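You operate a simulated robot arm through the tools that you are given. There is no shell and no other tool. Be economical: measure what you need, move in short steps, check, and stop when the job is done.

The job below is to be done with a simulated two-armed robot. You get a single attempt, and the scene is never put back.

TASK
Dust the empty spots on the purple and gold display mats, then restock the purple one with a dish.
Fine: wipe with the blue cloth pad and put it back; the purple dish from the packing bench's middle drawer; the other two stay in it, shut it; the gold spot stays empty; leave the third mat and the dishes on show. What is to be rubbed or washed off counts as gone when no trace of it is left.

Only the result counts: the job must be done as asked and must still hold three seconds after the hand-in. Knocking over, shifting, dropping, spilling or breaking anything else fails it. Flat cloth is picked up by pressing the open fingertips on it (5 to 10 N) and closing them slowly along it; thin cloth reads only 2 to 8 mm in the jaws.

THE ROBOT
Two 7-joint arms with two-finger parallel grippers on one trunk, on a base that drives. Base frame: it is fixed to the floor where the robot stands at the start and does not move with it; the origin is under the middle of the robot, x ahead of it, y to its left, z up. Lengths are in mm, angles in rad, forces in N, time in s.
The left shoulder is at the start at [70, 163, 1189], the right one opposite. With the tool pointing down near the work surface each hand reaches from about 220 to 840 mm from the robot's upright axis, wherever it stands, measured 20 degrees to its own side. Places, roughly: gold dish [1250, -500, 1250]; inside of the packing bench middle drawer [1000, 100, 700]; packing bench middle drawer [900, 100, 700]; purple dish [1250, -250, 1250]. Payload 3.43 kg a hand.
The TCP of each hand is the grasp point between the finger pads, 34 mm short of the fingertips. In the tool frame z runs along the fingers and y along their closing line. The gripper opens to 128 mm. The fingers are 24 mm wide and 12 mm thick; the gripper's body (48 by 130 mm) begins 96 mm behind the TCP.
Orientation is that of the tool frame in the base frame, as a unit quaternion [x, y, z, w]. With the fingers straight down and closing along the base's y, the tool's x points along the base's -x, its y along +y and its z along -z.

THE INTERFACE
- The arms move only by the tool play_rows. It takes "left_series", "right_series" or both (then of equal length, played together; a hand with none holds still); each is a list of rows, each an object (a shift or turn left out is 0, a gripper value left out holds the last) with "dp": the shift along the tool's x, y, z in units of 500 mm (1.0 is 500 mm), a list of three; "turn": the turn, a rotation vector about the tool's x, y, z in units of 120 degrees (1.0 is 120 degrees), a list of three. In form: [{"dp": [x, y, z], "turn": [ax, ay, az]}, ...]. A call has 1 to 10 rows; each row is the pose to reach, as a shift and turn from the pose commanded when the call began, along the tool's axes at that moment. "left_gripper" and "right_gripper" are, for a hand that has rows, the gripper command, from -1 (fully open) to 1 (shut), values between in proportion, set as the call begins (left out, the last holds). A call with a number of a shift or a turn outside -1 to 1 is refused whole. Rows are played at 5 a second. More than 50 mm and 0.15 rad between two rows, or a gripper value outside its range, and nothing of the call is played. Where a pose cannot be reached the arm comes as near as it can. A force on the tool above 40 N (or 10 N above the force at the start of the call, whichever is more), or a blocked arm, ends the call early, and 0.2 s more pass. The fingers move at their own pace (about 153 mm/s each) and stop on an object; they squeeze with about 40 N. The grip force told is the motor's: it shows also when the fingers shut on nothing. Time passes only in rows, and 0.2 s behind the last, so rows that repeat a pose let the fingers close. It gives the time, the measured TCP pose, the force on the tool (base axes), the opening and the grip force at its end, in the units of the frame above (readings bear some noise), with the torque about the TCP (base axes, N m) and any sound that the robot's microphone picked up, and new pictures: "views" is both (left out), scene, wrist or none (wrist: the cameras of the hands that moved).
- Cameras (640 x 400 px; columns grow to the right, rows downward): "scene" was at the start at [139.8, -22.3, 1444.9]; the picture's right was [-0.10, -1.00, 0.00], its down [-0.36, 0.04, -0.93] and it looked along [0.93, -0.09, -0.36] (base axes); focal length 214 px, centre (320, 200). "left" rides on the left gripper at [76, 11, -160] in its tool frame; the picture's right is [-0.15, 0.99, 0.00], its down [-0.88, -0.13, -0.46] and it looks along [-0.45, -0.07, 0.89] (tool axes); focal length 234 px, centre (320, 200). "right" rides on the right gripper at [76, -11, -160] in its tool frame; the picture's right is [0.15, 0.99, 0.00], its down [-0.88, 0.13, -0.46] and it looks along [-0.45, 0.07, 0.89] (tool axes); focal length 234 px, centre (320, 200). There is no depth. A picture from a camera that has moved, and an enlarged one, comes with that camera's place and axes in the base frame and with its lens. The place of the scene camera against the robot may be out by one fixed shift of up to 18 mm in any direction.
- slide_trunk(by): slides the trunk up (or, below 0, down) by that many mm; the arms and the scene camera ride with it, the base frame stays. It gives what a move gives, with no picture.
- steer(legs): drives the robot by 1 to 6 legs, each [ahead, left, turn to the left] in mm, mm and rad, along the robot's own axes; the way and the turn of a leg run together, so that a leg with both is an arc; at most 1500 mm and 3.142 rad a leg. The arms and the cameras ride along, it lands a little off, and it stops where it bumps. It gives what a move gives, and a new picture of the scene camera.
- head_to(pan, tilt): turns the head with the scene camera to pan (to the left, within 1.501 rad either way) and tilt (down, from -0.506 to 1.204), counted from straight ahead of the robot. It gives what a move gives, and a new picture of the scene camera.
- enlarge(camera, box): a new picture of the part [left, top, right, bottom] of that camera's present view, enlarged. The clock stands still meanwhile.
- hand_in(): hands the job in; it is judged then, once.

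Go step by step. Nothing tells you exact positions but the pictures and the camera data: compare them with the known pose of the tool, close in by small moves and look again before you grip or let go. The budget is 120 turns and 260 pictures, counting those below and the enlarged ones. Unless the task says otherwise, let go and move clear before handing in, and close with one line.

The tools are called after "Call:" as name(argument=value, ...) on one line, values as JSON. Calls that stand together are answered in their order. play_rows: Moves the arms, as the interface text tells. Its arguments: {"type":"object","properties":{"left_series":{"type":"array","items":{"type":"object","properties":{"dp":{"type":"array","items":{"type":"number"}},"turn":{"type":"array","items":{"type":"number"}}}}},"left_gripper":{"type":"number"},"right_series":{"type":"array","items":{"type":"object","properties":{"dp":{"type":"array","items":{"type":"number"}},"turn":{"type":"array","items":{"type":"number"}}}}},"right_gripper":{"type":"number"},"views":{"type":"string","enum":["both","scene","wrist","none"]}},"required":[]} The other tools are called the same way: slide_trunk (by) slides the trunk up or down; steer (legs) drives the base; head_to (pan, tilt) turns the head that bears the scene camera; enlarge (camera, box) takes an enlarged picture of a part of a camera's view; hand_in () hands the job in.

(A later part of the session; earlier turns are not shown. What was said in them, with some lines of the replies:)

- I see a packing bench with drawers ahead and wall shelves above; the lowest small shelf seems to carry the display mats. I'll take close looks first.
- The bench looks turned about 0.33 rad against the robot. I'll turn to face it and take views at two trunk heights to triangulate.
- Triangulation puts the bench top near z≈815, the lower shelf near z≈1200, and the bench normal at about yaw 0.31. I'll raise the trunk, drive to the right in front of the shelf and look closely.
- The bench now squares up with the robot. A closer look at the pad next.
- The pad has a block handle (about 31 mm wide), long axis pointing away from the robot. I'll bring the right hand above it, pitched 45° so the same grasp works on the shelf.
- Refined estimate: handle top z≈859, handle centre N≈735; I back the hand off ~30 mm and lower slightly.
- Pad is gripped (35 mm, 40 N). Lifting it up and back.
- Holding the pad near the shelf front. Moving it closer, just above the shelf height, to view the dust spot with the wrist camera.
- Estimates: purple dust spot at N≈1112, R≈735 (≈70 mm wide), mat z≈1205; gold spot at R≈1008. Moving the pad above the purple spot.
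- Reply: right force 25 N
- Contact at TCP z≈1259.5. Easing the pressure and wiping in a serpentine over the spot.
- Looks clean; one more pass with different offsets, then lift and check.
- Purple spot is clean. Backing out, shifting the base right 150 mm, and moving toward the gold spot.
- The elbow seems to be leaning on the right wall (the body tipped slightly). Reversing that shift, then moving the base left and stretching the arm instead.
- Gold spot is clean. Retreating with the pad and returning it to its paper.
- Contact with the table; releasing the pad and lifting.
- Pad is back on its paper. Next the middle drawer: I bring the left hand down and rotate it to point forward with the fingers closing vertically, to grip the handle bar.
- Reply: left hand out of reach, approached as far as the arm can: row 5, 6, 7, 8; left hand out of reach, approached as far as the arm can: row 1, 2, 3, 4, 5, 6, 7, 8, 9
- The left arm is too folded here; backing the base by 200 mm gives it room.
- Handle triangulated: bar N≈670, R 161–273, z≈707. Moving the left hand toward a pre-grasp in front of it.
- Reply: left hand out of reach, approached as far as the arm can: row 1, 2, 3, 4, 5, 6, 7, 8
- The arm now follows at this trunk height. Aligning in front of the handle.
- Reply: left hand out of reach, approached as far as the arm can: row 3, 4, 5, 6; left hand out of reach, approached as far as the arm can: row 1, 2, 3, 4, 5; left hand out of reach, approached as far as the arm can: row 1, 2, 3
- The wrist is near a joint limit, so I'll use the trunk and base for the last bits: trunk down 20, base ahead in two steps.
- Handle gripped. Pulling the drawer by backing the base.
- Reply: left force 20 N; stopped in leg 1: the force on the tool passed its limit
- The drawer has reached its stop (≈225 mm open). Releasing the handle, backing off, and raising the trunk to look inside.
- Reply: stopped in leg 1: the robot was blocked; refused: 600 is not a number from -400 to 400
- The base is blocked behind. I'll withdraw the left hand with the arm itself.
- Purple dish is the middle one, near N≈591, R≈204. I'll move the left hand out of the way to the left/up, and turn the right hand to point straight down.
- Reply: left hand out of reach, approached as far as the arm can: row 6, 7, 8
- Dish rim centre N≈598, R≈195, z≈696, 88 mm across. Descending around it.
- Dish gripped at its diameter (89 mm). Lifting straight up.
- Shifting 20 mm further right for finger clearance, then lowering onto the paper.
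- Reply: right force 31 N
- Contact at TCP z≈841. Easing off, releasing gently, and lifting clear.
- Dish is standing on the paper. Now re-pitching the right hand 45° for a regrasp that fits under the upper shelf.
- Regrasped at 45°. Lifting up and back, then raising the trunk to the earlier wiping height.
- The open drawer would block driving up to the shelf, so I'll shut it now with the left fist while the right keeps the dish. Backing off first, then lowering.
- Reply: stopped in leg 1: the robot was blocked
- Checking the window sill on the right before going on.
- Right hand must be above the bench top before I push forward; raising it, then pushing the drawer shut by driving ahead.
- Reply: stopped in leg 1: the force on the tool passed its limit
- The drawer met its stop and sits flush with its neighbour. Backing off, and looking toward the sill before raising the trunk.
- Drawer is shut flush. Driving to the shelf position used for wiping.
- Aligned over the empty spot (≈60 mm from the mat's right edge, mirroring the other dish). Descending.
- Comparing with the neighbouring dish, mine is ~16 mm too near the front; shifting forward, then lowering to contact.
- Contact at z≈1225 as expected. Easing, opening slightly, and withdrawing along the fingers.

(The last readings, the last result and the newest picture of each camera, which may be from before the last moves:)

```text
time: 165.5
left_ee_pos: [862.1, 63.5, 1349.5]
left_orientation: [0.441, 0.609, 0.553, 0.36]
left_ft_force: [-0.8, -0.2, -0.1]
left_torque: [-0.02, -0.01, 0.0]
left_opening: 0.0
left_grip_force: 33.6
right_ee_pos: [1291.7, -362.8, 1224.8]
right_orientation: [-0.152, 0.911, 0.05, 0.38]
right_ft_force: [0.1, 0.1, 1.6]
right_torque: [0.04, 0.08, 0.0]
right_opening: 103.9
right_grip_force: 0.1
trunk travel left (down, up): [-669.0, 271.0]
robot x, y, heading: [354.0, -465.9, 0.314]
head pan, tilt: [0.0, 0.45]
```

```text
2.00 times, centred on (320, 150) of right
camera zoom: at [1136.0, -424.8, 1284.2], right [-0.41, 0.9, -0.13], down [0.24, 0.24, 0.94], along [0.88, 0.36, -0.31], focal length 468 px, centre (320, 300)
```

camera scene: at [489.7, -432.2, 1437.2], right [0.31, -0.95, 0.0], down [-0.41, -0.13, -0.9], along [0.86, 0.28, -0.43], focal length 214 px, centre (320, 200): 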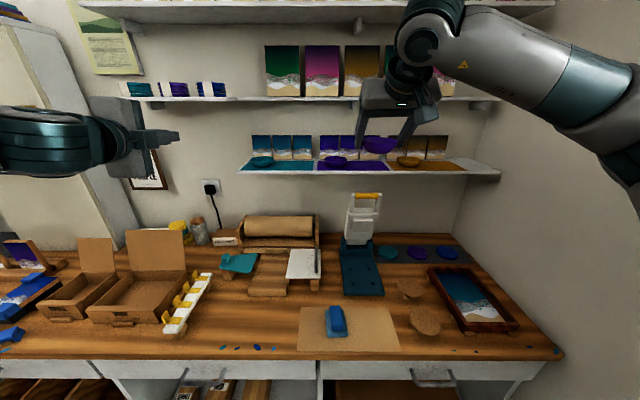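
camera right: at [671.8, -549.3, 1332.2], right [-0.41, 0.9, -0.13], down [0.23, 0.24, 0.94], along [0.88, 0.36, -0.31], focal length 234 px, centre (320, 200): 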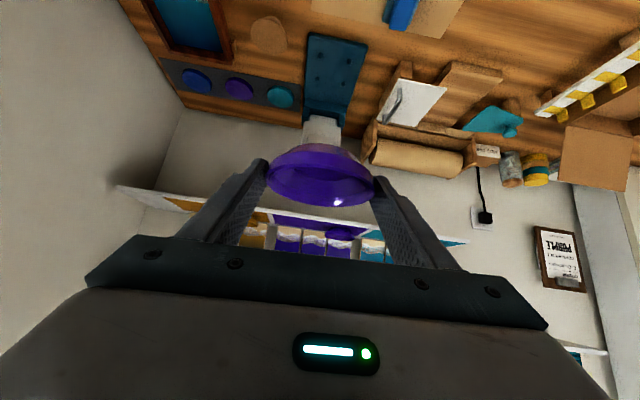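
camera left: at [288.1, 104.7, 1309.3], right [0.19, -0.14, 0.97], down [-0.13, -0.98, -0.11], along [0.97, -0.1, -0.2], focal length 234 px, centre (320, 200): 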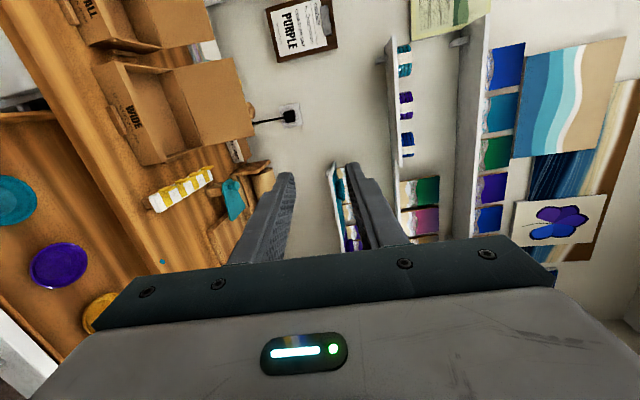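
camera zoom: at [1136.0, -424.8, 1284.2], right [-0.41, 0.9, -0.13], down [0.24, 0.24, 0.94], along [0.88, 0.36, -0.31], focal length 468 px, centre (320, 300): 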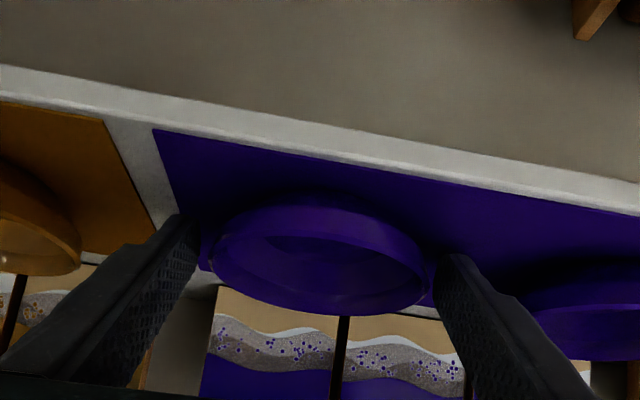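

Call:
play_rows(right_series=[{"dp": [0, 0.006, 0]}, {"dp": [0, 0.006, -0.03]}, {"dp": [0, 0.006, -0.1]}, {"dp": [0, 0.006, -0.19]}, {"dp": [0.03, 0.006, -0.26]}, {"dp": [0.07, 0.006, -0.32]}, {"dp": [0.11, 0.006, -0.38]}])

Call:
enlarge(camera="scene", box=[310, 130, 430, 190])

Call:
enlarge(camera="right", box=[160, 50, 480, 250])

```text
time: 167.1
left_ee_pos: [861.1, 62.3, 1350.0]
left_orientation: [0.441, 0.609, 0.553, 0.36]
left_ft_force: [-0.2, -0.3, -0.2]
left_torque: [-0.01, 0.02, -0.03]
left_opening: 0.0
left_grip_force: 33.1
right_ee_pos: [1123.4, -414.0, 1318.8]
right_orientation: [-0.151, 0.912, 0.05, 0.379]
right_ft_force: [0.1, -0.5, -0.1]
right_torque: [-0.02, -0.01, 0.01]
right_opening: 104.8
right_grip_force: 0.0
trunk travel left (down, up): [-669.0, 271.0]
robot x, y, heading: [357.0, -465.3, 0.308]
head pan, tilt: [0.0, 0.45]
camera scene: at [489.1, -432.9, 1437.2], right [0.31, -0.95, 0.0], down [-0.41, -0.13, -0.9], along [0.86, 0.28, -0.43], focal length 214 px, centre (320, 200)
camera right: at [968.2, -476.3, 1379.6], right [-0.41, 0.9, -0.13], down [0.24, 0.24, 0.94], along [0.88, 0.35, -0.31], focal length 234 px, centre (320, 200)
```

scene: 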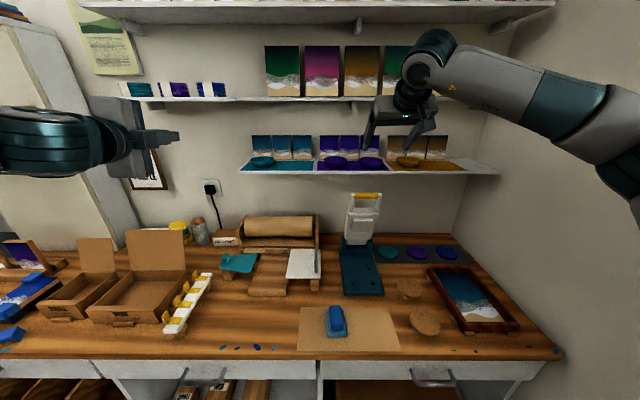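
right: 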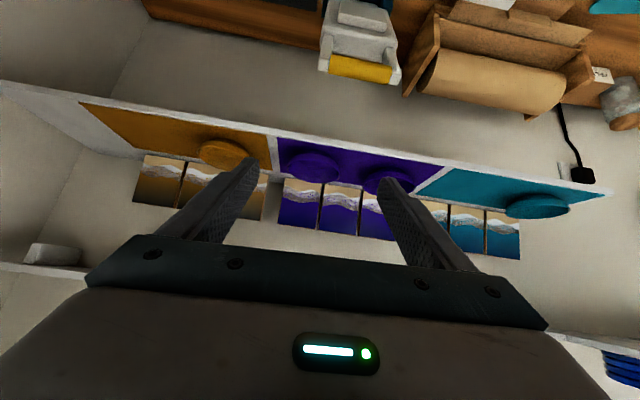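

```text
5.33 times, centred on (370, 160) of scene
camera zoom: at [489.1, -432.9, 1437.2], right [0.31, -0.95, 0.0], down [-0.41, -0.13, -0.9], along [0.86, 0.28, -0.43], focal length 1144 px, centre (53, 413)
```

zoom: 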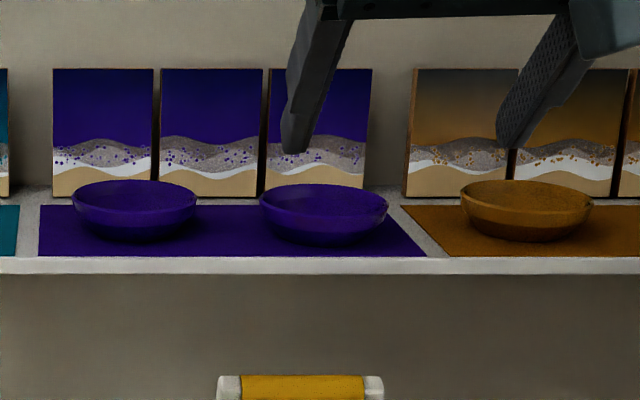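

```text
2.00 times, centred on (320, 150) of right
camera zoom: at [968.2, -476.3, 1379.6], right [-0.41, 0.9, -0.13], down [0.24, 0.24, 0.94], along [0.88, 0.35, -0.31], focal length 468 px, centre (320, 300)
```

zoom: 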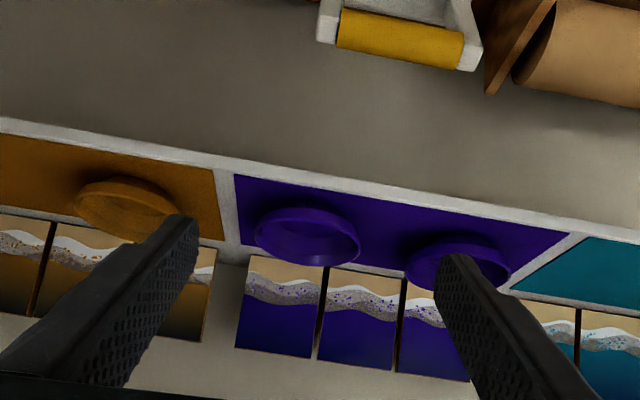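

The dish stands on the spot. Backing away for a final check of the shelf, drawer and pad.

Call:
steer(legs=[[-200, 50, 0]])

Call:
enlarge(camera="scene", box=[260, 110, 500, 190])

Call:
enlarge(camera="scene", box=[130, 240, 530, 400])

```text
time: 168.7
left_ee_pos: [657.2, 46.3, 1349.8]
left_orientation: [0.441, 0.609, 0.552, 0.361]
left_ft_force: [0.2, 0.1, 0.4]
left_torque: [-0.01, -0.01, 0.01]
left_opening: 0.2
left_grip_force: 32.9
right_ee_pos: [918.7, -428.4, 1319.3]
right_orientation: [-0.151, 0.912, 0.049, 0.379]
right_ft_force: [0.4, -0.6, -0.3]
right_torque: [-0.04, -0.01, 0.01]
right_opening: 105.1
right_grip_force: 0.0
trunk travel left (down, up): [-669.0, 271.0]
robot x, y, heading: [151.3, -478.6, 0.309]
head pan, tilt: [0.0, 0.45]
camera scene: at [284.0, -446.7, 1436.9], right [0.3, -0.95, 0.0], down [-0.42, -0.13, -0.9], along [0.86, 0.27, -0.44], focal length 214 px, centre (320, 200)
```

scene: 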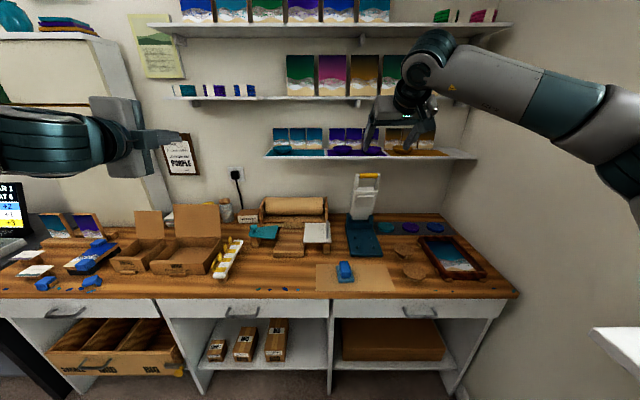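

```text
2.67 times, centred on (380, 150) of scene
camera zoom: at [284.0, -446.7, 1436.9], right [0.3, -0.95, 0.0], down [-0.42, -0.13, -0.9], along [0.86, 0.27, -0.44], focal length 572 px, centre (160, 333)
```

zoom: 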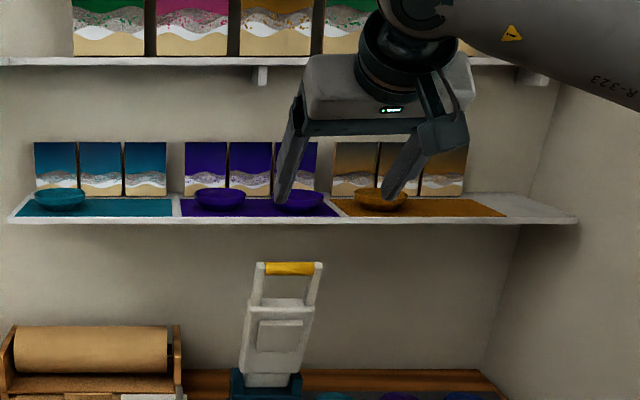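

```text
1.60 times, centred on (330, 320) of scene
camera zoom: at [284.0, -446.7, 1436.9], right [0.3, -0.95, 0.0], down [-0.42, -0.13, -0.9], along [0.86, 0.27, -0.44], focal length 343 px, centre (304, 8)
```

zoom: 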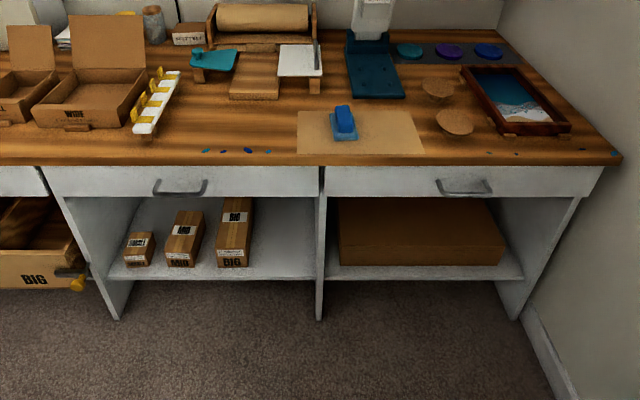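

Both spots are clean, the purple dish is on its mat, the drawer is flush and the pad is back on its paper. Handing in.

Call:
hand_in()

```text
The job is handed in.
```

I handed the job in; it has not told me whether it passed. Both empty spots are dusted clean, and the purple dish from the middle drawer stands on the purple mat. The gold spot is empty, the drawer is shut with the other two dishes inside, and the pad is back on its paper about 8 mm from where it started.
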